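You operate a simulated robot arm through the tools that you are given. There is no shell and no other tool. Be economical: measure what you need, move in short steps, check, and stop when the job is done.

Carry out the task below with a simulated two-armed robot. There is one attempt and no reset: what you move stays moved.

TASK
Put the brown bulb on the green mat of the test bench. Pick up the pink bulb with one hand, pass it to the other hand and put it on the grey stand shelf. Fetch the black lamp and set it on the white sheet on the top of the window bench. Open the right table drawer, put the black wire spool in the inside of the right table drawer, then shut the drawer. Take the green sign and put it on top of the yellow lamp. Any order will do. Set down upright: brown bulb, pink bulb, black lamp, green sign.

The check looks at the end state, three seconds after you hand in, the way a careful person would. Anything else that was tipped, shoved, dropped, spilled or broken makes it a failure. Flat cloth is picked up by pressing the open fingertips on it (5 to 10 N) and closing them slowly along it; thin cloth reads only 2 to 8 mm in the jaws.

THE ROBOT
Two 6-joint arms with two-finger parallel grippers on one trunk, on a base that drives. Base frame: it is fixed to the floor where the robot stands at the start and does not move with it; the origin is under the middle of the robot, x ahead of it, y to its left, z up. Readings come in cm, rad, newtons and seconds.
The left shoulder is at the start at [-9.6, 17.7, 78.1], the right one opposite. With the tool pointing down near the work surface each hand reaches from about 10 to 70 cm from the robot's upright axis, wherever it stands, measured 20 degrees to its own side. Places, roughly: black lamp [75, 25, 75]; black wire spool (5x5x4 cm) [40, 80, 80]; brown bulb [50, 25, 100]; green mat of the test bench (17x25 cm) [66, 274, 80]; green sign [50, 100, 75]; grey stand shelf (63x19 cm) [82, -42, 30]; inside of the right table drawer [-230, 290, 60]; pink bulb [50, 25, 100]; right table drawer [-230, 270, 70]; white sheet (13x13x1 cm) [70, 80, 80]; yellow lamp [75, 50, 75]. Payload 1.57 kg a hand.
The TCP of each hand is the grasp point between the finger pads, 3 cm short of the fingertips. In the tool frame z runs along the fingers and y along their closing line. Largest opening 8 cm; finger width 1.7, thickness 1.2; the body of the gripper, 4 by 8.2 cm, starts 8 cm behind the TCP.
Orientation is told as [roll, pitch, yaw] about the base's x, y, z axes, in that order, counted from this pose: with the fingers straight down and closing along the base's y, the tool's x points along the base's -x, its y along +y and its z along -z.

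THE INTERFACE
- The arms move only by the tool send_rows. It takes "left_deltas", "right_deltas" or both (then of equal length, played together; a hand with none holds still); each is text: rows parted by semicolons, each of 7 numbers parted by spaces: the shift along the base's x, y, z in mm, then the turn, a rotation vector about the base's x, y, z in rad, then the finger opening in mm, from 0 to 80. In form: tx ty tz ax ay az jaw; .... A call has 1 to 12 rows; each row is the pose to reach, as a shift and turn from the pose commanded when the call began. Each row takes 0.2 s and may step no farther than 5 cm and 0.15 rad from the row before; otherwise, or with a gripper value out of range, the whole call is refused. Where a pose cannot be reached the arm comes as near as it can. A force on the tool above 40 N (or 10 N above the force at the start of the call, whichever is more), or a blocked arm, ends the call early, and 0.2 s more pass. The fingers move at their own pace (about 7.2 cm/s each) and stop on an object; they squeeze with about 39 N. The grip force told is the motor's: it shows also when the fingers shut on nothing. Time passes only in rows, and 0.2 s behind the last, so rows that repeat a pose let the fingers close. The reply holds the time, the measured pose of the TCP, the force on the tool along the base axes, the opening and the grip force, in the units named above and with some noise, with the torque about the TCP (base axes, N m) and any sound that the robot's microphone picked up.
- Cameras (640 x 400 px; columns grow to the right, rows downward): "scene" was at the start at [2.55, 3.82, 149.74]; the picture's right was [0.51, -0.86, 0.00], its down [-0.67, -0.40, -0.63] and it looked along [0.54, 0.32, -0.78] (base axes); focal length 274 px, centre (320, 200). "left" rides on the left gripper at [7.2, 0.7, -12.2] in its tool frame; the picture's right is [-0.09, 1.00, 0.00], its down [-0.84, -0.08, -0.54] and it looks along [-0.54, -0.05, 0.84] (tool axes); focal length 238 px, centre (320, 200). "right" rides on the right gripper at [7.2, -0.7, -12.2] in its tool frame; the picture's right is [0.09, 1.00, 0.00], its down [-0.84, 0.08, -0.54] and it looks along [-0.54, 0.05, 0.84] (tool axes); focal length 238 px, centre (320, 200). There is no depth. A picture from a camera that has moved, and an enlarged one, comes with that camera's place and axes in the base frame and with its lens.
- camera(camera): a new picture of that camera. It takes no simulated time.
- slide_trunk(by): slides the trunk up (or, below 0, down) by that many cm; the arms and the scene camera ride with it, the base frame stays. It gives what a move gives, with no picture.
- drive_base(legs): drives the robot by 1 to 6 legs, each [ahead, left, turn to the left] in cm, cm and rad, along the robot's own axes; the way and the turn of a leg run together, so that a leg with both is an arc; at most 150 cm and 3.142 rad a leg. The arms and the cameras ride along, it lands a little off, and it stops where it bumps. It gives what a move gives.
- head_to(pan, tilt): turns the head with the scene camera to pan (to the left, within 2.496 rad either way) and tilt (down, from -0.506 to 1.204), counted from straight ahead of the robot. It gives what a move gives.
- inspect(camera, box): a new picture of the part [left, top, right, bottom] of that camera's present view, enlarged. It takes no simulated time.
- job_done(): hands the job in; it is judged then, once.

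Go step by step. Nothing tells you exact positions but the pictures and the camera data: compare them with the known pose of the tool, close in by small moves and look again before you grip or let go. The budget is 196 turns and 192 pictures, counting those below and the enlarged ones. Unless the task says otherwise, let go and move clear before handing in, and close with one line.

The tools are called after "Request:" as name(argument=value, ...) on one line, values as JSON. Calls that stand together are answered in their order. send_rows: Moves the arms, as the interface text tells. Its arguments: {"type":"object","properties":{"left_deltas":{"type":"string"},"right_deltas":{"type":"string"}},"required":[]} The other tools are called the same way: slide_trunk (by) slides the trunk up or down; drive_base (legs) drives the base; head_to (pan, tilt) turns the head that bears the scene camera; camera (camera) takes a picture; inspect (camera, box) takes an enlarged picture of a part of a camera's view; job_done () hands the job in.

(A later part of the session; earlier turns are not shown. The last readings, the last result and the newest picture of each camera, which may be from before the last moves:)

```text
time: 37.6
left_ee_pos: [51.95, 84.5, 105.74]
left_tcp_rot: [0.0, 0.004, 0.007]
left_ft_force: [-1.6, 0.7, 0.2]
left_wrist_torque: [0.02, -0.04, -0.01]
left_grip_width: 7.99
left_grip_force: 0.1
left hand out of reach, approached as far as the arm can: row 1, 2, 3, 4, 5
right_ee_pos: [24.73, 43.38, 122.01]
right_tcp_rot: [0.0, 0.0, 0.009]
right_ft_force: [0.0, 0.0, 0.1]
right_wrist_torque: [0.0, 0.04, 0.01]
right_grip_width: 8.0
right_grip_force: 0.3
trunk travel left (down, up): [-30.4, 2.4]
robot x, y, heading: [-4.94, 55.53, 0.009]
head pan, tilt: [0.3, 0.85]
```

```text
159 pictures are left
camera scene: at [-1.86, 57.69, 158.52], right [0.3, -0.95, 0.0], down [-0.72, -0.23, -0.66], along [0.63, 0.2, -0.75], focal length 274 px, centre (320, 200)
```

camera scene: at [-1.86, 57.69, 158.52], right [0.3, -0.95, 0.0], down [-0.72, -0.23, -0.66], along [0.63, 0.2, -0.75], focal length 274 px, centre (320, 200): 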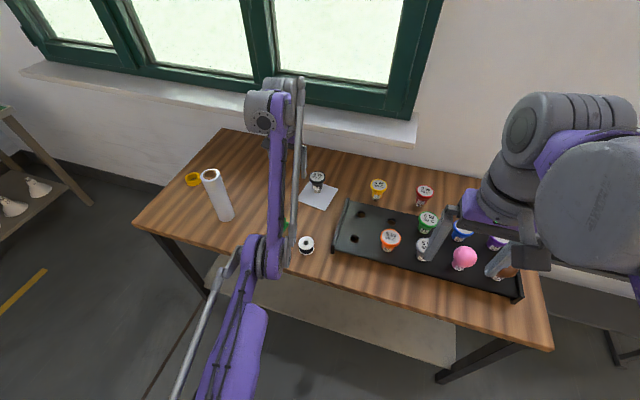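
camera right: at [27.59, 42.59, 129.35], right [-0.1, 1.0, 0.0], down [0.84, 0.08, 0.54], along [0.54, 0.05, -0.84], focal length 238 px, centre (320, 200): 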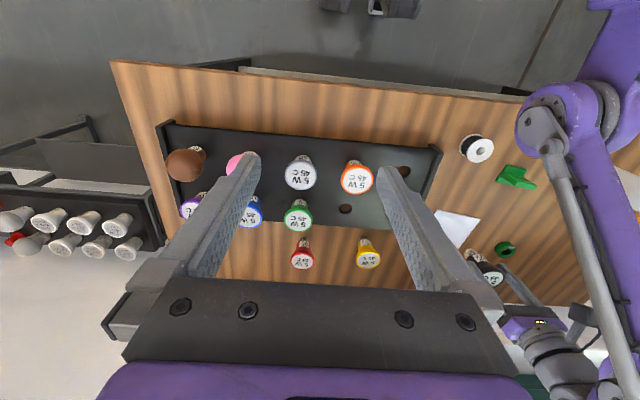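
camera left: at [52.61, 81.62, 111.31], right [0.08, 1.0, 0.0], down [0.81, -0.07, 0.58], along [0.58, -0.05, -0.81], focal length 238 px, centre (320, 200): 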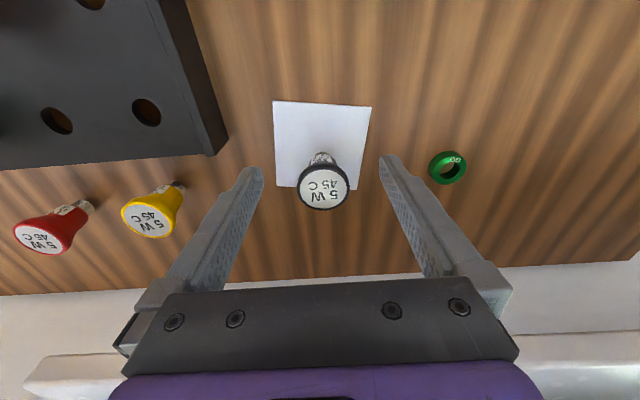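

The arm seems snapped straight after upward slides, and a downward slide freed it last time. I'll repeat that.

Request:
slide_trunk(by=-8)

Request:
send_rows(left_deltas="-15 0 0 0 0 0 80; -30 0 0 0 0 0 80")

```text
time: 38.7
left_ee_pos: [52.09, 84.79, 97.36]
left_tcp_rot: [0.0, -0.001, 0.007]
left_ft_force: [0.8, -0.7, -0.5]
left_wrist_torque: [0.04, 0.03, 0.01]
left_grip_width: 8.0
left_grip_force: 0.0
right_ee_pos: [24.71, 43.36, 113.98]
right_tcp_rot: [0.0, 0.0, 0.007]
right_ft_force: [0.7, 0.3, 0.3]
right_wrist_torque: [-0.01, 0.01, 0.0]
right_grip_width: 7.98
right_grip_force: 0.1
trunk travel left (down, up): [-22.4, 10.4]
robot x, y, heading: [-5.2, 55.27, 0.009]
head pan, tilt: [0.3, 0.85]
```

```text
time: 39.3
left_ee_pos: [50.24, 84.95, 97.42]
left_tcp_rot: [0.0, 0.001, 0.007]
left_ft_force: [-0.5, 0.2, -0.1]
left_wrist_torque: [-0.03, -0.01, 0.03]
left_grip_width: 8.0
left_grip_force: 0.1
left hand out of reach, approached as far as the arm can: row 2
right_ee_pos: [24.89, 43.47, 114.09]
right_tcp_rot: [-0.002, -0.001, 0.007]
right_ft_force: [0.0, 1.3, -0.4]
right_wrist_torque: [-0.01, -0.02, -0.01]
right_grip_width: 8.03
right_grip_force: 0.0
trunk travel left (down, up): [-22.4, 10.4]
robot x, y, heading: [-5.1, 55.62, 0.004]
head pan, tilt: [0.3, 0.85]
```

Request:
send_rows(left_deltas="0 0 20 0 0 0 80; 0 0 40 0 0 0 80; 0 0 60 0 0 0 80")

```text
time: 40.1
left_ee_pos: [50.34, 84.98, 103.43]
left_tcp_rot: [0.002, 0.001, 0.006]
left_ft_force: [0.3, 0.5, -0.8]
left_wrist_torque: [0.01, -0.01, 0.02]
left_grip_width: 8.03
left_grip_force: 0.1
right_ee_pos: [24.64, 43.39, 113.97]
right_tcp_rot: [0.001, 0.0, 0.005]
right_ft_force: [0.2, 0.4, -0.8]
right_wrist_torque: [0.02, -0.01, -0.01]
right_grip_width: 7.98
right_grip_force: 0.1
trunk travel left (down, up): [-22.4, 10.4]
robot x, y, heading: [-5.31, 55.49, -0.0]
head pan, tilt: [0.3, 0.85]
```

Request:
send_rows(left_deltas="-20 0 10 0 0 0 80; -40 0 20 0 0 0 80; -60 0 30 0 0 0 80; -80 0 40 0 0 0 80")

```text
time: 41.1
left_ee_pos: [46.87, 86.0, 109.5]
left_tcp_rot: [0.001, 0.002, 0.008]
left_ft_force: [0.5, -0.2, 0.1]
left_wrist_torque: [-0.03, -0.02, 0.04]
left_grip_width: 8.01
left_grip_force: 0.1
left hand out of reach, approached as far as the arm can: row 1, 2, 3, 4
right_ee_pos: [24.76, 43.36, 113.95]
right_tcp_rot: [0.0, 0.001, 0.006]
right_ft_force: [0.0, -0.7, -0.5]
right_wrist_torque: [0.0, -0.01, -0.01]
right_grip_width: 8.0
right_grip_force: 0.1
trunk travel left (down, up): [-22.4, 10.4]
robot x, y, heading: [-5.27, 55.57, 0.012]
head pan, tilt: [0.3, 0.85]
```

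I'll look at the left arm's configuration.

Request:
head_to(pan=0.9, tilt=0.7)

Request:
camera(camera="scene")

Request:
camera(camera="right")

```text
time: 42.1
left_ee_pos: [46.88, 86.18, 109.44]
left_tcp_rot: [0.002, 0.002, 0.007]
left_ft_force: [-0.4, -1.2, -0.3]
left_wrist_torque: [0.02, 0.0, 0.03]
left_grip_width: 8.0
left_grip_force: 0.1
right_ee_pos: [24.8, 43.38, 113.96]
right_tcp_rot: [-0.001, -0.001, 0.008]
right_ft_force: [-0.2, -0.8, -0.6]
right_wrist_torque: [-0.01, 0.03, 0.04]
right_grip_width: 8.02
right_grip_force: 0.2
trunk travel left (down, up): [-22.4, 10.4]
robot x, y, heading: [-5.38, 55.36, 0.009]
head pan, tilt: [0.901, 0.7]
```

```text
158 pictures are left
camera scene: at [-3.82, 62.02, 151.2], right [0.79, -0.62, 0.0], down [-0.4, -0.51, -0.76], along [0.47, 0.6, -0.64], focal length 274 px, centre (320, 200)
```

scene: 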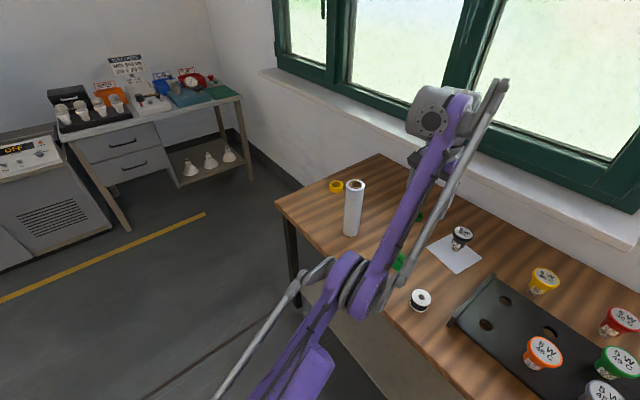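

```text
157 pictures are left
camera right: at [17.53, 42.63, 126.24], right [-0.1, 0.99, 0.0], down [0.84, 0.08, 0.54], along [0.54, 0.05, -0.84], focal length 238 px, centre (320, 200)
```

right: 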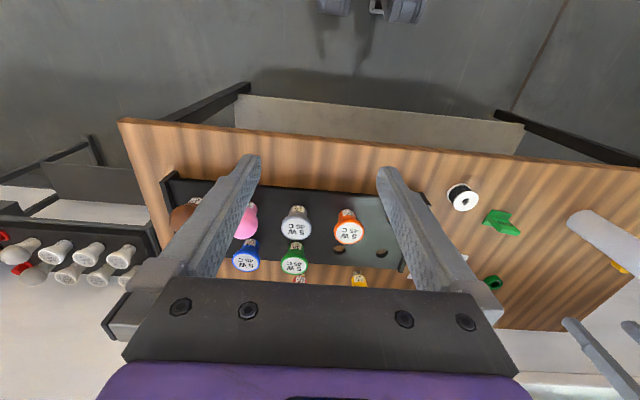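

The left arm is in an elbow-down posture; I commanded it upward at full stretch and it flipped. I'll back away, stretch it out, then push downward so that the elbow bends up again.

Request:
drive_base(legs=[[-25, 0, 0]])

Request:
send_rows(left_deltas="45 0 0 0 0 0 80; 90 0 0 0 0 0 80; 135 0 0 0 0 0 80; 180 0 0 0 0 0 80; 210 0 -20 0 0 0 80; 210 0 -60 0 0 0 80; 200 0 -90 0 0 0 80")

Request:
camera(camera="scene")

```text
time: 43.9
left_ee_pos: [22.8, 86.07, 109.51]
left_tcp_rot: [0.0, 0.004, 0.011]
left_ft_force: [0.1, -0.5, 0.6]
left_wrist_torque: [-0.01, 0.01, -0.01]
left_grip_width: 8.01
left_grip_force: 0.1
right_ee_pos: [0.73, 43.21, 114.1]
right_tcp_rot: [-0.001, 0.0, 0.009]
right_ft_force: [0.2, 0.6, -0.7]
right_wrist_torque: [0.0, 0.0, -0.01]
right_grip_width: 8.01
right_grip_force: 0.1
trunk travel left (down, up): [-22.4, 10.4]
robot x, y, heading: [-28.71, 55.45, 0.009]
head pan, tilt: [0.901, 0.7]
```

```text
time: 45.5
left_ee_pos: [32.46, 83.82, 98.45]
left_tcp_rot: [0.001, 0.001, 0.011]
left_ft_force: [-0.2, -0.1, -1.2]
left_wrist_torque: [0.0, 0.02, -0.01]
left_grip_width: 8.01
left_grip_force: 0.1
left hand out of reach, approached as far as the arm can: row 1, 2, 3, 4, 5, 6, 7
right_ee_pos: [0.77, 43.23, 113.99]
right_tcp_rot: [-0.001, -0.002, 0.01]
right_ft_force: [-0.2, -0.1, -0.6]
right_wrist_torque: [0.01, -0.05, -0.01]
right_grip_width: 8.0
right_grip_force: 0.1
trunk travel left (down, up): [-22.4, 10.4]
robot x, y, heading: [-28.96, 55.12, 0.017]
head pan, tilt: [0.901, 0.7]
```

```text
156 pictures are left
camera scene: at [-27.92, 61.81, 151.2], right [0.79, -0.61, 0.0], down [-0.39, -0.51, -0.77], along [0.47, 0.6, -0.64], focal length 274 px, centre (320, 200)
```

scene: 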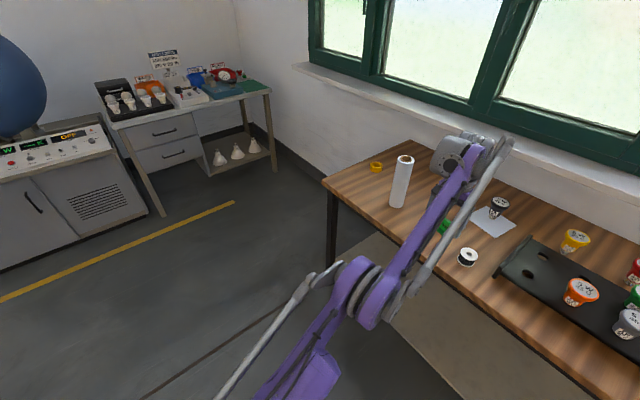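

The arm is stuck straight. I'll back off clear of the bench edge and pull inward and down, which should bend the elbow up.

Request:
drive_base(legs=[[-25, 0, 0]])

Request:
send_rows(left_deltas="-20 0 -40 0 0 0 80; -40 0 -80 0 0 0 80; -70 0 -110 0 0 0 80; -110 0 -130 0 0 0 80; -150 0 -130 0 0 0 80; -190 0 -130 0 0 0 80")

Request:
camera(camera="scene")

```text
time: 47.4
left_ee_pos: [7.4, 83.16, 98.45]
left_tcp_rot: [0.0, 0.001, 0.002]
left_ft_force: [-0.1, 0.7, 0.5]
left_wrist_torque: [0.0, -0.04, 0.0]
left_grip_width: 8.03
left_grip_force: 0.0
right_ee_pos: [-24.63, 42.74, 113.99]
right_tcp_rot: [-0.001, 0.0, 0.001]
right_ft_force: [-0.4, 1.2, -0.8]
right_wrist_torque: [0.01, 0.01, 0.03]
right_grip_width: 7.97
right_grip_force: 0.1
trunk travel left (down, up): [-22.4, 10.4]
robot x, y, heading: [-54.56, 55.11, 0.004]
head pan, tilt: [0.901, 0.7]
```

```text
time: 48.8
left_ee_pos: [1.13, 84.67, 93.25]
left_tcp_rot: [0.0, 0.003, -0.001]
left_ft_force: [-0.5, -0.4, -0.3]
left_wrist_torque: [0.0, 0.03, 0.02]
left_grip_width: 7.99
left_grip_force: 0.1
left hand out of reach, approached as far as the arm can: row 2, 3, 4, 5, 6
right_ee_pos: [-24.53, 42.68, 113.95]
right_tcp_rot: [0.002, 0.0, 0.002]
right_ft_force: [0.1, -0.8, -0.6]
right_wrist_torque: [0.02, 0.06, -0.01]
right_grip_width: 8.01
right_grip_force: 0.2
trunk travel left (down, up): [-22.4, 10.4]
robot x, y, heading: [-54.44, 55.24, 0.003]
head pan, tilt: [0.901, 0.7]
```

```text
155 pictures are left
camera scene: at [-52.97, 61.61, 151.2], right [0.78, -0.62, 0.0], down [-0.4, -0.51, -0.76], along [0.47, 0.6, -0.64], focal length 274 px, centre (320, 200)
```

scene: 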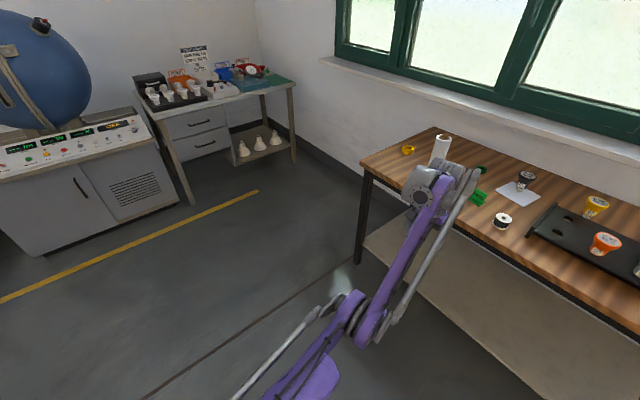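

It is elbow-down with only a thin reachable band. I'll stretch fully, then sweep the stretched arm downward before pulling in; the area in front is clear.

Request:
send_rows(left_deltas="45 0 20 0 0 0 80; 90 0 20 0 0 0 80; 110 0 -20 0 0 0 80; 120 0 -65 0 0 0 80; 130 0 -110 0 0 0 80; 130 0 -155 0 0 0 80; 125 0 -200 0 0 0 80; 110 0 -240 0 0 0 80; 80 0 -270 0 0 0 80; 40 0 -280 0 0 0 80; 0 0 -280 0 0 0 80; -40 0 -280 0 0 0 80")

Request:
camera(camera="scene")

```text
time: 51.4
left_ee_pos: [-3.79, 84.06, 65.51]
left_tcp_rot: [0.0, 0.002, 0.002]
left_ft_force: [-0.7, -0.3, 0.0]
left_wrist_torque: [-0.02, -0.01, -0.01]
left_grip_width: 7.99
left_grip_force: 0.0
left hand out of reach, approached as far as the arm can: row 2, 3, 4, 5, 8
right_ee_pos: [-24.68, 42.79, 113.99]
right_tcp_rot: [0.0, -0.003, 0.0]
right_ft_force: [-0.4, 0.1, 0.4]
right_wrist_torque: [0.0, 0.01, -0.01]
right_grip_width: 8.01
right_grip_force: 0.2
trunk travel left (down, up): [-22.4, 10.4]
robot x, y, heading: [-54.43, 54.75, 0.0]
head pan, tilt: [0.901, 0.7]
```

```text
154 pictures are left
camera scene: at [-53.16, 61.65, 151.2], right [0.78, -0.62, 0.0], down [-0.4, -0.51, -0.77], along [0.47, 0.6, -0.64], focal length 274 px, centre (320, 200)
```

scene: 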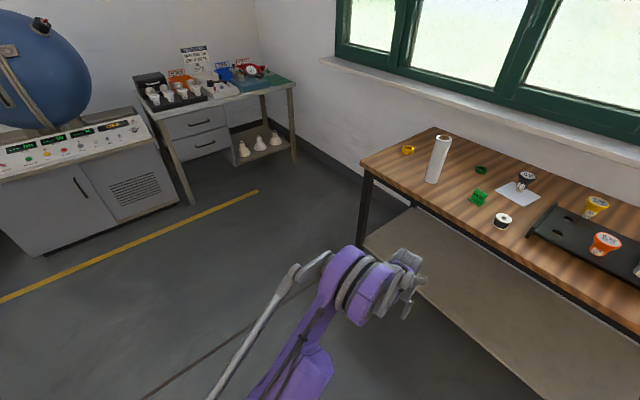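

The elbow is up again. I'll bring the left hand back to a tucked, raised pose, staying well inside reach.

Request:
send_rows(left_deltas="-30 5 35 0 0 0 80; -60 10 70 0 0 0 80; -90 15 105 0 0 0 80; -120 20 140 0 0 0 80; -150 25 180 0 0 0 80; -180 30 220 0 0 0 80; -200 35 265 0 0 0 80; -210 40 310 0 0 0 80; -210 45 355 0 0 0 80; -210 50 400 0 0 0 80; -210 50 440 0 0 0 80; -210 50 460 0 0 0 80")

Request:
inspect(camera="scene", box=[380, 120, 640, 300])

```text
refused: row 5 steps farther than a row can; nothing moved
```

```text
2.22 times, centred on (510, 210) of scene
camera zoom: at [-53.16, 61.65, 151.2], right [0.78, -0.62, 0.0], down [-0.4, -0.51, -0.77], along [0.47, 0.6, -0.64], focal length 609 px, centre (-102, 178)
```

zoom: 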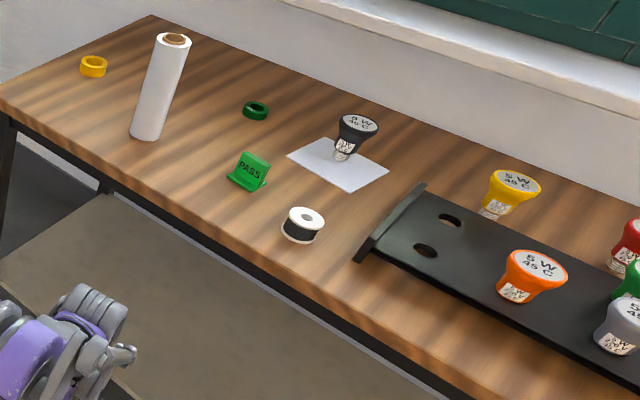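

Request:
send_rows(left_deltas="-30 5 35 0 0 0 80; -60 10 70 0 0 0 80; -90 15 105 0 0 0 80; -120 20 140 0 0 0 80; -145 25 180 0 0 0 80; -170 30 220 0 0 0 80; -190 35 264 0 0 0 80; -200 40 310 0 0 0 80; -200 45 355 0 0 0 80; -200 50 400 0 0 0 80; -200 50 440 0 0 0 80; -200 50 460 0 0 0 80")

```text
time: 54.0
left_ee_pos: [-23.31, 89.23, 111.17]
left_tcp_rot: [0.0, 0.002, 0.001]
left_ft_force: [1.4, 0.5, 0.2]
left_wrist_torque: [0.01, 0.04, 0.03]
left_grip_width: 8.0
left_grip_force: 0.0
right_ee_pos: [-24.56, 42.78, 113.94]
right_tcp_rot: [-0.001, 0.0, 0.003]
right_ft_force: [0.1, 0.4, -0.3]
right_wrist_torque: [0.0, -0.02, 0.0]
right_grip_width: 7.99
right_grip_force: 0.0
trunk travel left (down, up): [-22.4, 10.4]
robot x, y, heading: [-54.53, 55.04, 0.002]
head pan, tilt: [0.901, 0.7]
```

Next is the sign at about (45, 88). I'll raise the trunk 6 cm with the arms tucked and drive back to the bench.

Request:
slide_trunk(by=6)

Request:
drive_base(legs=[[0, -5, 0], [61, 0, 0]])

Request:
camera(camera="left")

```text
time: 55.0
left_ee_pos: [-23.39, 89.39, 117.16]
left_tcp_rot: [0.0, 0.002, 0.003]
left_ft_force: [-1.6, 1.1, -0.3]
left_wrist_torque: [0.01, 0.02, -0.04]
left_grip_width: 8.01
left_grip_force: 0.0
right_ee_pos: [-24.53, 42.75, 120.0]
right_tcp_rot: [0.0, -0.002, 0.003]
right_ft_force: [0.6, 0.1, -0.9]
right_wrist_torque: [0.0, -0.01, 0.01]
right_grip_width: 7.96
right_grip_force: 0.0
trunk travel left (down, up): [-28.4, 4.4]
robot x, y, heading: [-54.25, 55.07, -0.002]
head pan, tilt: [0.901, 0.7]
```

```text
time: 59.1
left_ee_pos: [38.44, 84.28, 117.32]
left_tcp_rot: [-0.002, 0.003, 0.001]
left_ft_force: [-0.2, -0.6, 1.2]
left_wrist_torque: [-0.03, 0.01, 0.01]
left_grip_width: 8.0
left_grip_force: 0.0
right_ee_pos: [37.11, 37.79, 120.0]
right_tcp_rot: [0.0, 0.001, 0.002]
right_ft_force: [-0.3, -0.6, -0.4]
right_wrist_torque: [-0.01, 0.01, 0.02]
right_grip_width: 8.0
right_grip_force: 0.1
trunk travel left (down, up): [-28.4, 4.4]
robot x, y, heading: [7.14, 50.01, 0.006]
head pan, tilt: [0.901, 0.7]
```

```text
152 pictures are left
camera left: at [31.22, 84.99, 129.47], right [0.09, 1.0, 0.0], down [0.84, -0.08, 0.54], along [0.54, -0.05, -0.84], focal length 238 px, centre (320, 200)
```

left: 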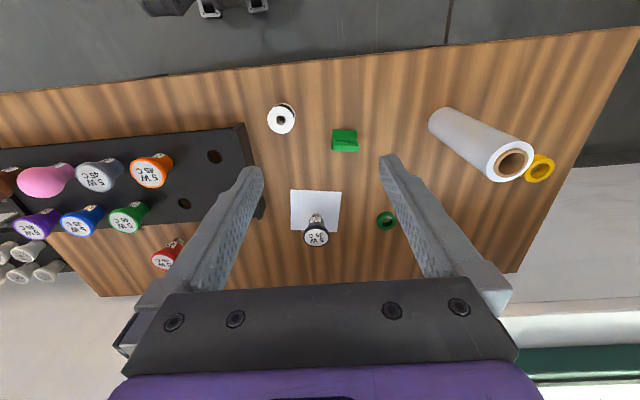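

Request:
inspect(camera="left", box=[250, 90, 410, 190])

Request:
head_to(pan=0.75, tilt=0.9)

Request:
camera(camera="scene")

```text
4.00 times, centred on (330, 140) of left
camera zoom: at [31.22, 84.99, 129.47], right [0.09, 1.0, 0.0], down [0.84, -0.08, 0.54], along [0.54, -0.05, -0.84], focal length 953 px, centre (280, 440)
```

zoom: 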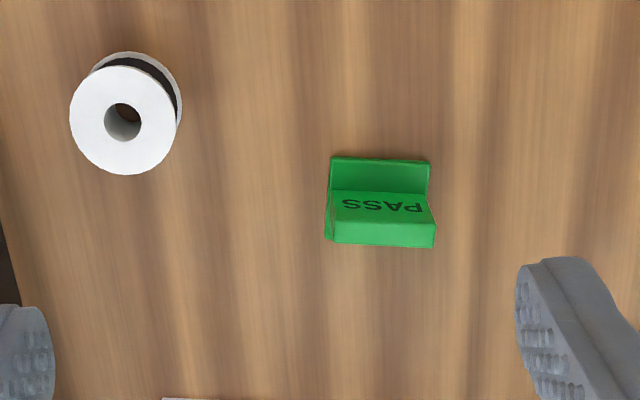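

```text
time: 59.9
left_ee_pos: [38.37, 84.27, 117.28]
left_tcp_rot: [0.0, 0.002, 0.003]
left_ft_force: [0.6, 0.2, 0.4]
left_wrist_torque: [0.01, 0.03, 0.03]
left_grip_width: 7.99
left_grip_force: 0.0
right_ee_pos: [37.07, 37.75, 119.96]
right_tcp_rot: [0.0, 0.0, 0.001]
right_ft_force: [-0.4, 0.5, 0.0]
right_wrist_torque: [0.0, 0.02, 0.0]
right_grip_width: 8.0
right_grip_force: 0.1
trunk travel left (down, up): [-28.4, 4.4]
robot x, y, heading: [7.64, 50.07, -0.0]
head pan, tilt: [0.75, 0.901]
```

```text
150 pictures are left
camera scene: at [8.77, 55.15, 155.92], right [0.68, -0.73, 0.0], down [-0.57, -0.54, -0.62], along [0.45, 0.42, -0.78], focal length 274 px, centre (320, 200)
```

scene: 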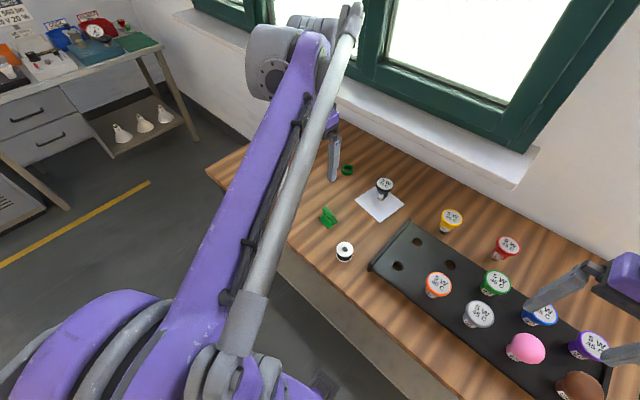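

The sign's upright plate is about 5.2 cm wide and 1.1 cm thick, centred near (47.7, 88.5) and yawed about -0.12. I'll grip it across its width, so the hand goes above it first.

Request:
send_rows(left_deltas="25 10 -35 0 0 -0.04 80; 50 20 -70 0 0 -0.08 80; 75 32 -110 0 0 -0.12 80; 93 42 -150 0 0 -0.12 80; 93 42 -190 0 0 -0.12 80; 93 42 -200 0 0 -0.12 80")

Request:
camera(camera="left")

```text
time: 61.3
left_ee_pos: [47.71, 88.69, 97.38]
left_tcp_rot: [0.0, 0.002, -0.118]
left_ft_force: [0.5, 0.4, -0.1]
left_wrist_torque: [0.02, -0.02, -0.01]
left_grip_width: 7.99
left_grip_force: 0.1
right_ee_pos: [37.14, 37.84, 120.02]
right_tcp_rot: [0.0, -0.001, 0.0]
right_ft_force: [-0.3, -0.2, 0.2]
right_wrist_torque: [-0.02, -0.02, 0.03]
right_grip_width: 8.01
right_grip_force: 0.1
trunk travel left (down, up): [-28.4, 4.4]
robot x, y, heading: [6.94, 49.96, -0.0]
head pan, tilt: [0.75, 0.901]
```

```text
149 pictures are left
camera left: at [40.56, 90.22, 109.61], right [0.21, 0.98, 0.0], down [0.82, -0.18, 0.54], along [0.53, -0.11, -0.84], focal length 238 px, centre (320, 200)
```

left: 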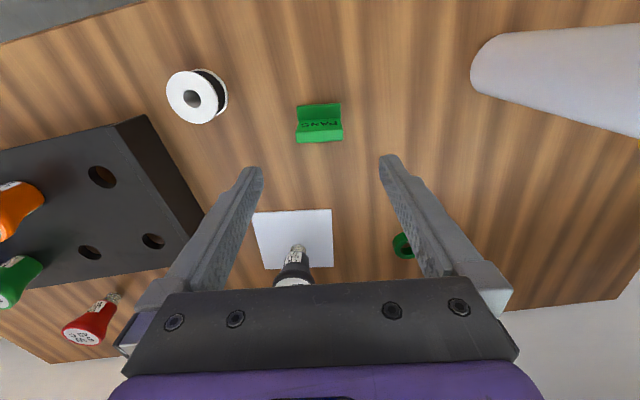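

The grip is aligned. I'll descend around the sign.

Request:
send_rows(left_deltas="0 0 -40 0 0 0 80; 0 0 -75 0 0 0 80; 0 0 -100 0 0 0 80; 0 0 -110 0 0 0 80")

Request:
camera(camera="left")

```text
time: 62.3
left_ee_pos: [47.58, 88.62, 86.28]
left_tcp_rot: [0.0, 0.002, -0.119]
left_ft_force: [-0.1, -0.1, -0.1]
left_wrist_torque: [0.0, -0.04, -0.02]
left_grip_width: 7.98
left_grip_force: 0.1
right_ee_pos: [37.06, 37.75, 119.91]
right_tcp_rot: [0.0, -0.001, 0.001]
right_ft_force: [0.3, -0.2, -0.9]
right_wrist_torque: [-0.01, -0.02, -0.04]
right_grip_width: 7.99
right_grip_force: 0.0
trunk travel left (down, up): [-28.4, 4.4]
robot x, y, heading: [7.47, 50.22, 0.002]
head pan, tilt: [0.75, 0.901]
```

```text
148 pictures are left
camera left: at [40.48, 90.17, 98.5], right [0.21, 0.98, 0.0], down [0.82, -0.18, 0.54], along [0.53, -0.11, -0.84], focal length 238 px, centre (320, 200)
```

left: 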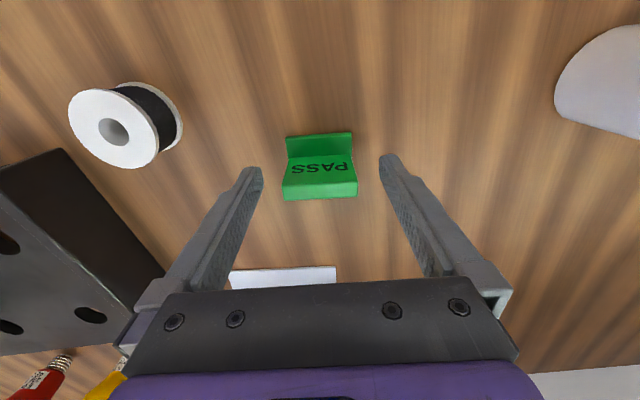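

The plate top is at about z = 85.3 and its centre near x = 48.1. I'll nudge +4 mm in x and 7 mm down, then close.

Request:
send_rows(left_deltas="4 0 -7 0 0 0 80; 4 0 -7 0 0 0 60; 4 0 -7 0 0 0 45; 4 0 -7 0 0 0 35; 4 0 -7 0 0 0 35; 4 0 -7 0 0 0 35")

Request:
camera(camera="left")

```text
time: 63.7
left_ee_pos: [48.12, 88.54, 85.62]
left_tcp_rot: [0.001, 0.001, -0.119]
left_ft_force: [-0.1, -0.1, -0.8]
left_wrist_torque: [-0.01, 0.05, 0.0]
left_grip_width: 4.89
left_grip_force: 39.1
right_ee_pos: [37.19, 37.83, 119.96]
right_tcp_rot: [0.0, 0.0, 0.001]
right_ft_force: [0.0, 0.5, 0.7]
right_wrist_torque: [0.01, 0.01, -0.03]
right_grip_width: 8.03
right_grip_force: 0.1
trunk travel left (down, up): [-28.4, 4.4]
robot x, y, heading: [7.46, 50.13, 0.0]
head pan, tilt: [0.75, 0.901]
```

```text
147 pictures are left
camera left: at [41.01, 90.12, 97.8], right [0.21, 0.98, 0.0], down [0.82, -0.18, 0.54], along [0.53, -0.11, -0.84], focal length 238 px, centre (320, 200)
```

left: 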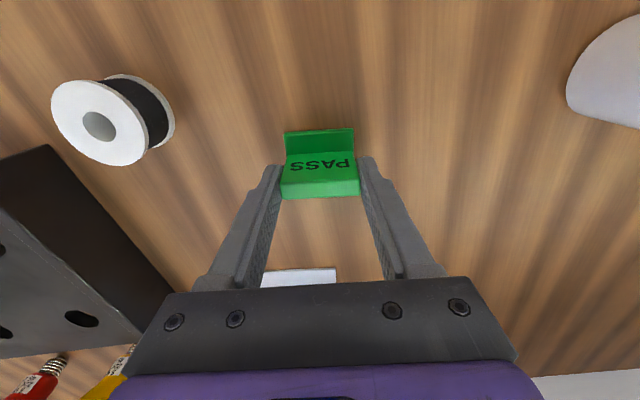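

The sign is gripped at TCP z=85.6. I'll lift it, carry it in front of the yellow lamp at safe height, and raise the trunk for reach.

Request:
send_rows(left_deltas="0 0 45 0 0 0 35; 0 0 90 0 0 0.04 35; 0 -20 134 0 0 0.08 35; 0 -60 160 0 0 0.12 35; 10 -105 170 0 0 0.12 35; 20 -150 170 0 0 0.12 35; 40 -195 170 0 0 0.12 35; 50 -240 170 0 0 0.12 35; 60 -280 170 0 0 0.12 35; 60 -315 170 0 0 0.12 35")

Request:
slide_trunk(by=4)

Request:
camera(camera="left")

Request:
camera(camera="right")

```text
time: 65.9
left_ee_pos: [54.3, 56.82, 102.92]
left_tcp_rot: [0.002, 0.002, 0.003]
left_ft_force: [-0.7, -0.4, -1.0]
left_wrist_torque: [0.02, -0.01, 0.0]
left_grip_width: 4.88
left_grip_force: 39.1
right_ee_pos: [37.19, 37.76, 120.03]
right_tcp_rot: [0.0, 0.0, 0.0]
right_ft_force: [0.2, 1.2, -0.2]
right_wrist_torque: [0.02, 0.0, 0.02]
right_grip_width: 7.97
right_grip_force: 0.0
trunk travel left (down, up): [-28.4, 4.4]
robot x, y, heading: [6.95, 50.09, 0.001]
head pan, tilt: [0.75, 0.901]
```

```text
time: 66.7
left_ee_pos: [54.14, 56.98, 106.51]
left_tcp_rot: [0.0, 0.001, 0.0]
left_ft_force: [0.0, 0.1, -0.9]
left_wrist_torque: [0.0, -0.03, 0.01]
left_grip_width: 4.87
left_grip_force: 39.0
right_ee_pos: [37.17, 37.79, 124.03]
right_tcp_rot: [-0.001, 0.002, 0.002]
right_ft_force: [-0.3, 0.4, -0.7]
right_wrist_torque: [0.02, 0.0, -0.01]
right_grip_width: 8.02
right_grip_force: 0.1
trunk travel left (down, up): [-32.4, 0.4]
robot x, y, heading: [7.7, 50.12, 0.0]
head pan, tilt: [0.75, 0.901]
```

```text
146 pictures are left
camera left: at [46.9, 57.68, 118.78], right [0.09, 1.0, 0.0], down [0.84, -0.08, 0.54], along [0.54, -0.05, -0.84], focal length 238 px, centre (320, 200)
```

left: 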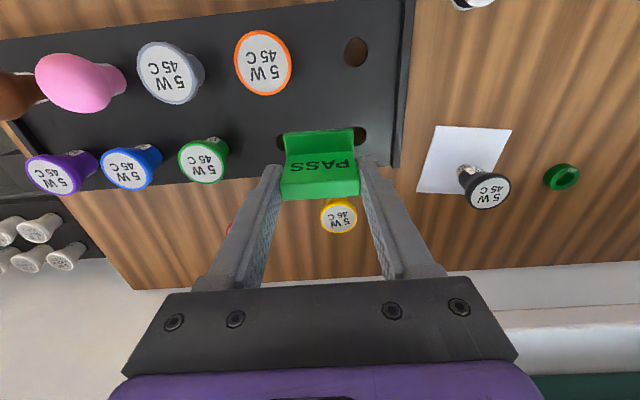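

```text
145 pictures are left
camera right: at [29.91, 37.15, 136.24], right [-0.09, 1.0, 0.0], down [0.84, 0.08, 0.54], along [0.54, 0.05, -0.84], focal length 238 px, centre (320, 200)
```

right: 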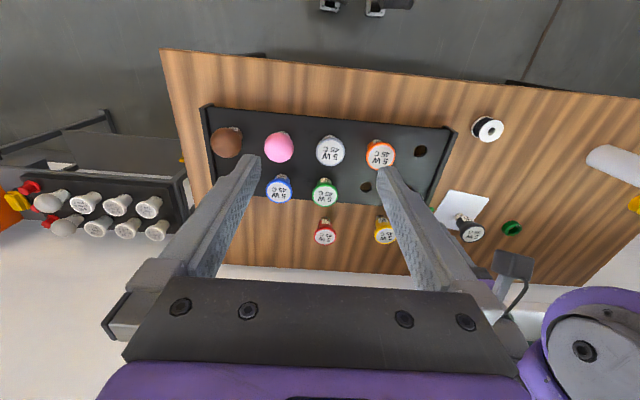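

Yellow lamp top is at about (68.9, 58.4). I'll extend toward it at a safe height.

Request:
send_rows(left_deltas="30 7 -20 0 0 0 35; 60 14 -40 0 0 0 35; 90 14 -50 0 0 0 35; 120 14 -55 0 0 0 35; 135 14 -55 0 0 0 35")

Request:
camera(camera="left")

Request:
inspect(camera="right", box=[300, 170, 480, 290])

Request:
camera(camera="scene")

```text
time: 67.9
left_ee_pos: [67.73, 58.58, 101.18]
left_tcp_rot: [-0.001, 0.002, 0.001]
left_ft_force: [-0.2, 0.5, -0.5]
left_wrist_torque: [-0.03, 0.0, -0.02]
left_grip_width: 4.89
left_grip_force: 39.0
right_ee_pos: [37.14, 37.82, 124.05]
right_tcp_rot: [0.0, 0.0, 0.001]
right_ft_force: [0.2, -0.1, 0.6]
right_wrist_torque: [0.02, 0.02, -0.05]
right_grip_width: 8.01
right_grip_force: 0.1
trunk travel left (down, up): [-32.4, 0.4]
robot x, y, heading: [7.34, 50.24, 0.004]
head pan, tilt: [0.75, 0.901]
```

```text
144 pictures are left
camera left: at [60.59, 59.26, 113.36], right [0.09, 1.0, 0.0], down [0.84, -0.08, 0.54], along [0.54, -0.05, -0.84], focal length 238 px, centre (320, 200)
```

left: 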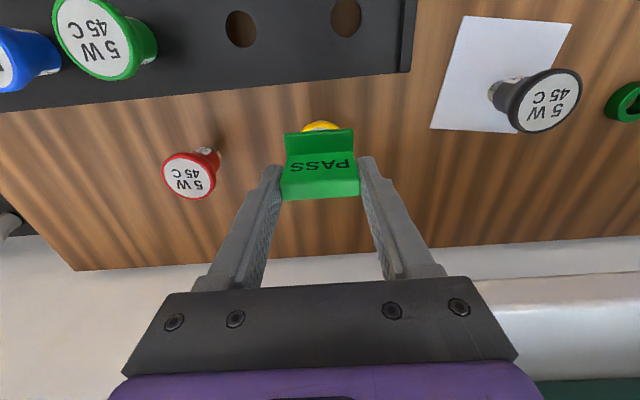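

```text
3.33 times, centred on (390, 230) of right
camera zoom: at [29.93, 37.14, 136.24], right [-0.09, 1.0, 0.0], down [0.84, 0.08, 0.54], along [0.54, 0.05, -0.84], focal length 794 px, centre (87, 100)
```

zoom: 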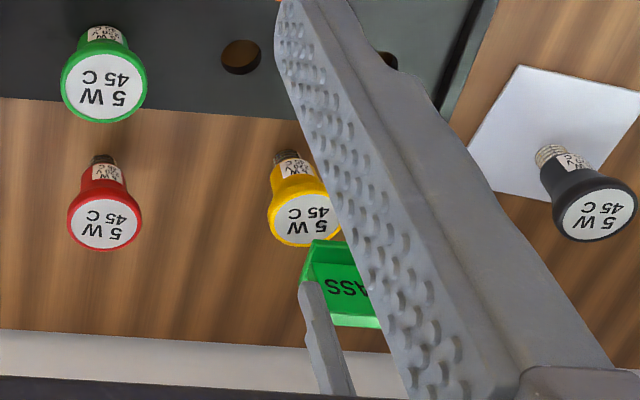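

```text
142 pictures are left
camera scene: at [8.56, 55.15, 160.12], right [0.68, -0.73, 0.0], down [-0.57, -0.54, -0.62], along [0.45, 0.42, -0.78], focal length 274 px, centre (320, 200)
```

scene: 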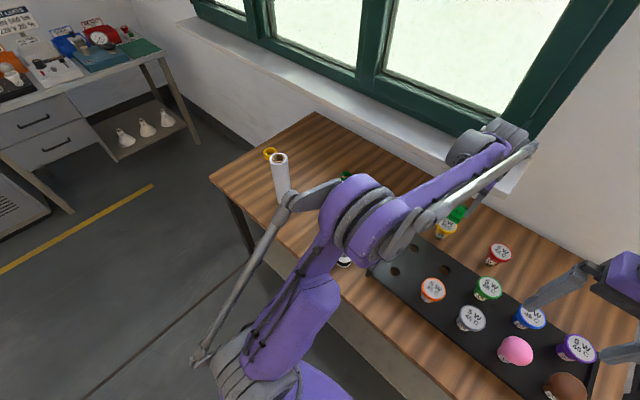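

The lamp is at about (69.2, 58.6). I'll go forward 15 mm and down to near contact.

Request:
send_rows(left_deltas="8 0 -10 0 0 0 35; 15 0 -25 0 0 0 35; 15 0 -45 0 0 0 35; 15 0 -55 0 0 0 35")

Request:
camera(camera="left")

Request:
inspect(camera="right", box=[340, 200, 430, 260])

Request:
inspect(camera="scene", box=[400, 180, 520, 260])

```text
time: 68.9
left_ee_pos: [69.05, 58.3, 95.63]
left_tcp_rot: [-0.001, 0.002, 0.0]
left_ft_force: [0.1, -0.1, -0.5]
left_wrist_torque: [0.01, 0.02, 0.0]
left_grip_width: 4.86
left_grip_force: 39.0
right_ee_pos: [37.09, 37.75, 124.01]
right_tcp_rot: [-0.001, -0.001, 0.002]
right_ft_force: [-0.3, 0.0, -0.3]
right_wrist_torque: [-0.01, 0.05, -0.02]
right_grip_width: 8.0
right_grip_force: 0.1
trunk travel left (down, up): [-32.4, 0.4]
robot x, y, heading: [7.32, 50.16, 0.0]
head pan, tilt: [0.75, 0.901]
```

```text
141 pictures are left
camera left: at [61.84, 59.15, 107.86], right [0.09, 1.0, 0.0], down [0.84, -0.08, 0.54], along [0.54, -0.05, -0.84], focal length 238 px, centre (320, 200)
```

left: 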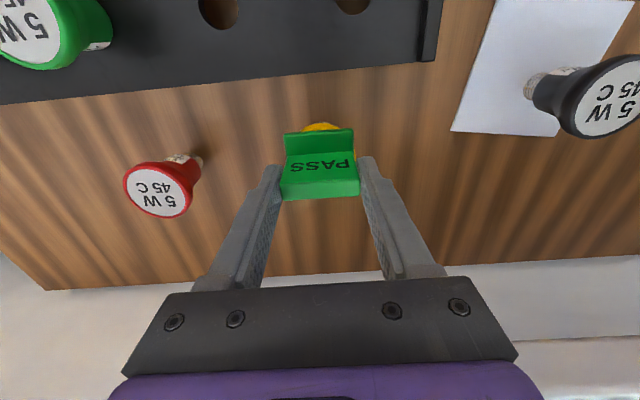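

```text
6.67 times, centred on (385, 230) of right
camera zoom: at [29.95, 37.14, 136.24], right [-0.09, 1.0, 0.0], down [0.84, 0.08, 0.54], along [0.54, 0.05, -0.84], focal length 1589 px, centre (-113, 0)
```

zoom: 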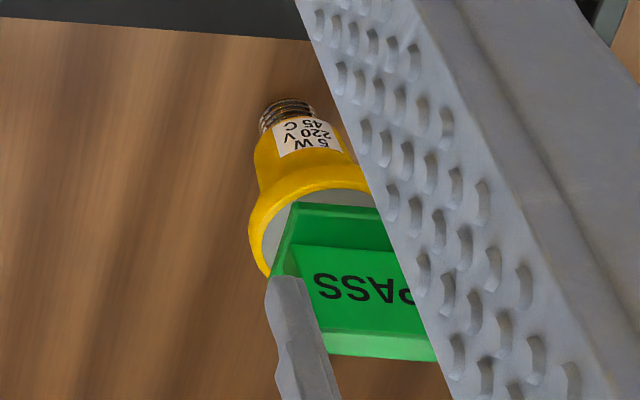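

```text
5.00 times, centred on (460, 220) of scene
camera zoom: at [8.59, 55.15, 160.12], right [0.68, -0.73, 0.0], down [-0.57, -0.54, -0.62], along [0.45, 0.42, -0.78], focal length 1370 px, centre (-380, 100)
```

zoom: 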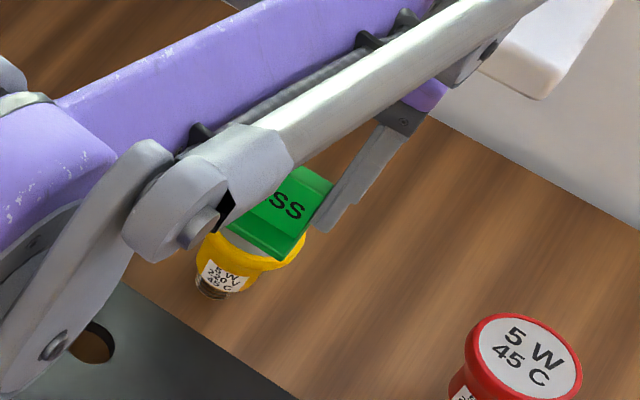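

Request:
send_rows(left_deltas="3 4 -4 0 0 0 35; 3 4 -8 0 0 0 35; 3 4 -8 0 0 0 35")

Request:
inspect(camera="right", box=[340, 200, 430, 260])

```text
time: 69.7
left_ee_pos: [69.44, 58.77, 94.82]
left_tcp_rot: [-0.001, 0.001, 0.002]
left_ft_force: [0.8, 0.2, -0.4]
left_wrist_torque: [0.01, 0.01, 0.01]
left_grip_width: 4.88
left_grip_force: 39.0
right_ee_pos: [37.29, 37.8, 123.95]
right_tcp_rot: [0.001, 0.001, 0.001]
right_ft_force: [-0.2, -0.1, -0.4]
right_wrist_torque: [0.03, -0.03, 0.03]
right_grip_width: 8.01
right_grip_force: 0.1
trunk travel left (down, up): [-32.4, 0.4]
robot x, y, heading: [7.52, 50.08, 0.003]
head pan, tilt: [0.75, 0.901]
```

```text
6.67 times, centred on (385, 230) of right
camera zoom: at [29.93, 37.14, 136.24], right [-0.09, 1.0, 0.0], down [0.84, 0.08, 0.54], along [0.54, 0.05, -0.84], focal length 1589 px, centre (-113, 0)
```

zoom: 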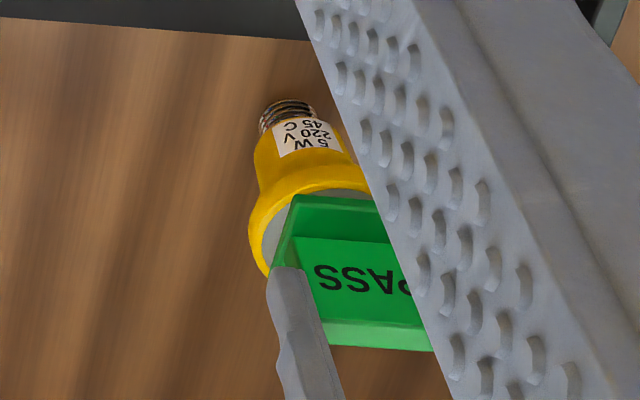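

Request:
send_rows(left_deltas="0 0 -2 0 0 0 35; 0 0 -4 0 0 0 35; 0 0 -4 0 0 0 35")

```text
time: 70.5
left_ee_pos: [69.41, 58.81, 94.37]
left_tcp_rot: [0.0, 0.003, 0.0]
left_ft_force: [0.6, 0.4, -0.9]
left_wrist_torque: [0.01, 0.01, 0.0]
left_grip_width: 4.88
left_grip_force: 38.8
right_ee_pos: [37.17, 37.79, 123.97]
right_tcp_rot: [0.0, 0.001, 0.0]
right_ft_force: [0.0, 0.0, 0.7]
right_wrist_torque: [0.02, -0.02, -0.01]
right_grip_width: 8.0
right_grip_force: 0.1
trunk travel left (down, up): [-32.4, 0.4]
robot x, y, heading: [7.51, 50.32, -0.0]
head pan, tilt: [0.75, 0.901]
```

Request:
send_rows(left_deltas="0 0 -2 0 0 0 35; 0 0 -3 0 0 0 35; 0 0 -3 0 0 0 35")

```text
time: 71.3
left_ee_pos: [69.39, 58.76, 94.11]
left_tcp_rot: [0.0, 0.003, 0.001]
left_ft_force: [-0.2, 0.1, 0.4]
left_wrist_torque: [0.0, -0.02, 0.01]
left_grip_width: 4.89
left_grip_force: 38.8
right_ee_pos: [37.11, 37.74, 123.97]
right_tcp_rot: [0.0, -0.001, 0.002]
right_ft_force: [-0.5, -1.0, -1.1]
right_wrist_torque: [-0.02, 0.01, 0.0]
right_grip_width: 8.0
right_grip_force: 0.0
trunk travel left (down, up): [-32.4, 0.4]
robot x, y, heading: [7.28, 49.76, 0.002]
head pan, tilt: [0.75, 0.901]
```

Request:
send_rows(left_deltas="0 0 -2 0 0 0 35; 0 0 -3 0 0 0 35; 0 0 -3 0 0 0 35")

Request:
inspect(camera="right", box=[340, 200, 430, 260])

```text
time: 72.1
left_ee_pos: [69.29, 58.74, 94.04]
left_tcp_rot: [0.0, 0.0, 0.0]
left_ft_force: [4.0, 1.6, 27.8]
left_wrist_torque: [0.16, -0.56, 0.0]
left_grip_width: 4.86
left_grip_force: 39.1
right_ee_pos: [37.03, 37.77, 124.05]
right_tcp_rot: [0.001, -0.002, 0.002]
right_ft_force: [-0.3, -0.7, 0.4]
right_wrist_torque: [-0.05, -0.03, -0.01]
right_grip_width: 8.01
right_grip_force: 0.0
trunk travel left (down, up): [-32.4, 0.4]
robot x, y, heading: [7.59, 50.2, 0.001]
head pan, tilt: [0.75, 0.901]
```

```text
6.67 times, centred on (385, 230) of right
camera zoom: at [29.72, 37.13, 136.33], right [-0.09, 1.0, 0.0], down [0.83, 0.08, 0.54], along [0.54, 0.05, -0.84], focal length 1589 px, centre (-113, 0)
```

zoom: 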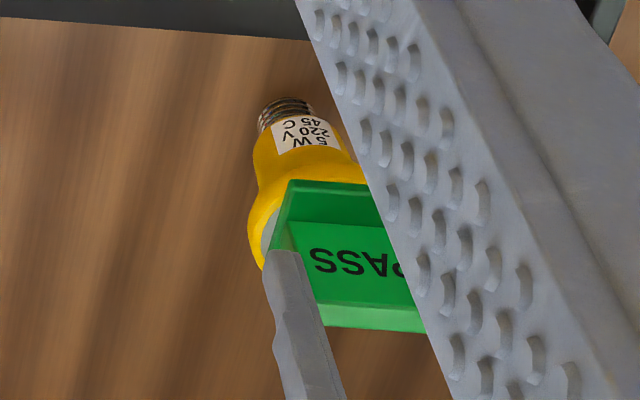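

Contact. I'll ease off to a light touch and check the centring.

Request:
send_rows(left_deltas="0 0 2 0 0 0 35; 0 0 2 0 0 0 35")

Request:
inspect(camera="left", box=[250, 90, 390, 220])

Request:
inspect(camera="scene", box=[420, 200, 480, 240])

```text
time: 72.7
left_ee_pos: [69.22, 58.76, 94.06]
left_tcp_rot: [-0.001, 0.001, 0.001]
left_ft_force: [0.7, 3.9, 18.6]
left_wrist_torque: [0.31, -0.31, -0.02]
left_grip_width: 4.89
left_grip_force: 39.2
right_ee_pos: [37.1, 37.84, 124.03]
right_tcp_rot: [0.001, -0.001, 0.001]
right_ft_force: [0.1, 0.8, 0.2]
right_wrist_torque: [-0.02, -0.01, 0.03]
right_grip_width: 8.0
right_grip_force: 0.0
trunk travel left (down, up): [-32.4, 0.4]
robot x, y, heading: [7.46, 50.29, 0.001]
head pan, tilt: [0.75, 0.901]
```

```text
3.08 times, centred on (320, 155) of left
camera zoom: at [62.07, 59.46, 106.22], right [0.09, 1.0, 0.0], down [0.84, -0.08, 0.54], along [0.54, -0.05, -0.84], focal length 733 px, centre (320, 338)
```

zoom: 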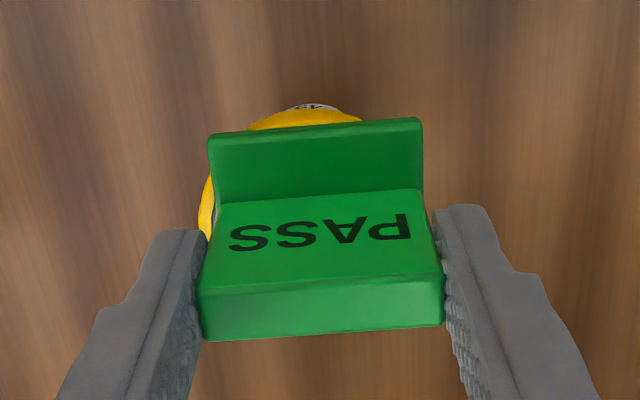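

```text
10.00 times, centred on (450, 220) of scene
camera zoom: at [8.37, 55.16, 160.12], right [0.68, -0.73, 0.0], down [-0.57, -0.54, -0.62], along [0.45, 0.42, -0.78], focal length 2740 px, centre (-980, 0)
```

zoom: 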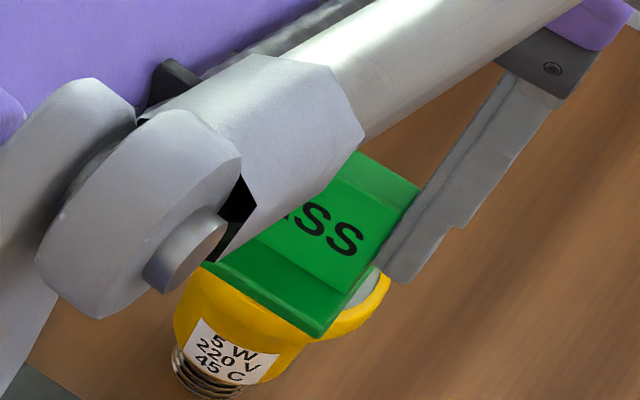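

Request:
send_rows(left_deltas="0 -3 2 0 0 0 35; 0 -3 2 0 0 0 35; 0 -3 3 0 0 0 35")

```text
time: 73.5
left_ee_pos: [69.35, 58.43, 94.24]
left_tcp_rot: [0.0, 0.003, 0.001]
left_ft_force: [-0.4, 0.5, -1.2]
left_wrist_torque: [0.0, -0.02, 0.01]
left_grip_width: 4.86
left_grip_force: 39.3
right_ee_pos: [37.14, 37.83, 123.98]
right_tcp_rot: [-0.001, 0.0, 0.001]
right_ft_force: [-0.2, 0.2, 0.3]
right_wrist_torque: [0.02, -0.01, 0.02]
right_grip_width: 7.99
right_grip_force: 0.1
trunk travel left (down, up): [-32.4, 0.4]
robot x, y, heading: [7.28, 50.08, 0.002]
head pan, tilt: [0.75, 0.901]
```

Now I'll lower 1.5 mm and open gradually.

Request:
send_rows(left_deltas="0 0 -1.5 0 0 0 35; 0 0 -2 0 0 0 35; 0 0 -2 0 0 0 35")

Request:
inspect(camera="left", box=[250, 90, 390, 220])

```text
time: 74.3
left_ee_pos: [69.46, 58.53, 94.09]
left_tcp_rot: [-0.002, 0.002, 0.002]
left_ft_force: [-0.3, 0.9, 0.8]
left_wrist_torque: [0.02, -0.07, -0.04]
left_grip_width: 4.89
left_grip_force: 39.1
right_ee_pos: [37.25, 37.69, 124.01]
right_tcp_rot: [-0.001, 0.0, 0.002]
right_ft_force: [-1.0, 0.2, -0.1]
right_wrist_torque: [0.03, -0.03, 0.04]
right_grip_width: 8.0
right_grip_force: 0.0
trunk travel left (down, up): [-32.4, 0.4]
robot x, y, heading: [7.55, 49.97, 0.004]
head pan, tilt: [0.75, 0.901]
```

```text
3.08 times, centred on (320, 155) of left
camera zoom: at [62.2, 59.2, 106.25], right [0.09, 1.0, 0.0], down [0.84, -0.08, 0.54], along [0.54, -0.05, -0.84], focal length 733 px, centre (320, 338)
```

zoom: 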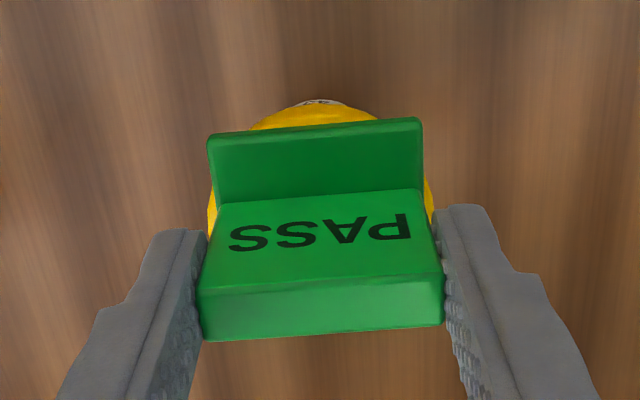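

Nicely centred in y and just touching. Releasing.

Request:
send_rows(left_deltas="0 0 0 0 0 0 50; 0 0 0 0 0 0 56; 0 0 0 0 0 0 66; 0 0 0 0 0 0 80; 0 0 0 0 0 0 80")

Request:
camera(camera="left")

```text
time: 75.5
left_ee_pos: [69.47, 58.5, 94.08]
left_tcp_rot: [0.0, 0.001, 0.004]
left_ft_force: [0.3, -0.7, 0.2]
left_wrist_torque: [0.0, -0.01, -0.02]
left_grip_width: 8.03
left_grip_force: 0.1
right_ee_pos: [37.04, 37.88, 124.07]
right_tcp_rot: [0.0, 0.0, 0.001]
right_ft_force: [-0.7, -0.1, -0.1]
right_wrist_torque: [-0.03, 0.01, 0.0]
right_grip_width: 8.0
right_grip_force: 0.2
trunk travel left (down, up): [-32.4, 0.4]
robot x, y, heading: [7.01, 50.07, 0.003]
head pan, tilt: [0.75, 0.901]
```

```text
133 pictures are left
camera left: at [62.2, 59.19, 106.24], right [0.09, 1.0, 0.0], down [0.84, -0.08, 0.54], along [0.54, -0.05, -0.84], focal length 238 px, centre (320, 200)
```

left: 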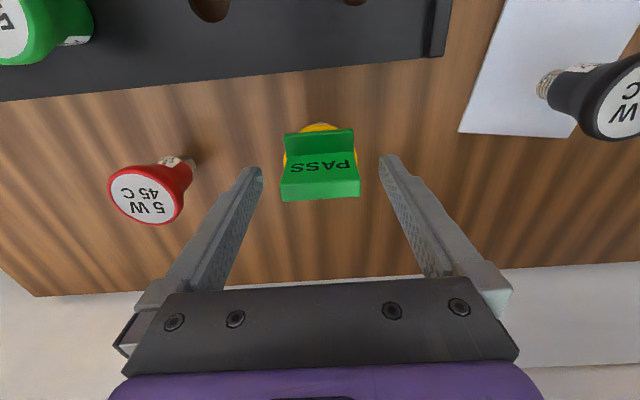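

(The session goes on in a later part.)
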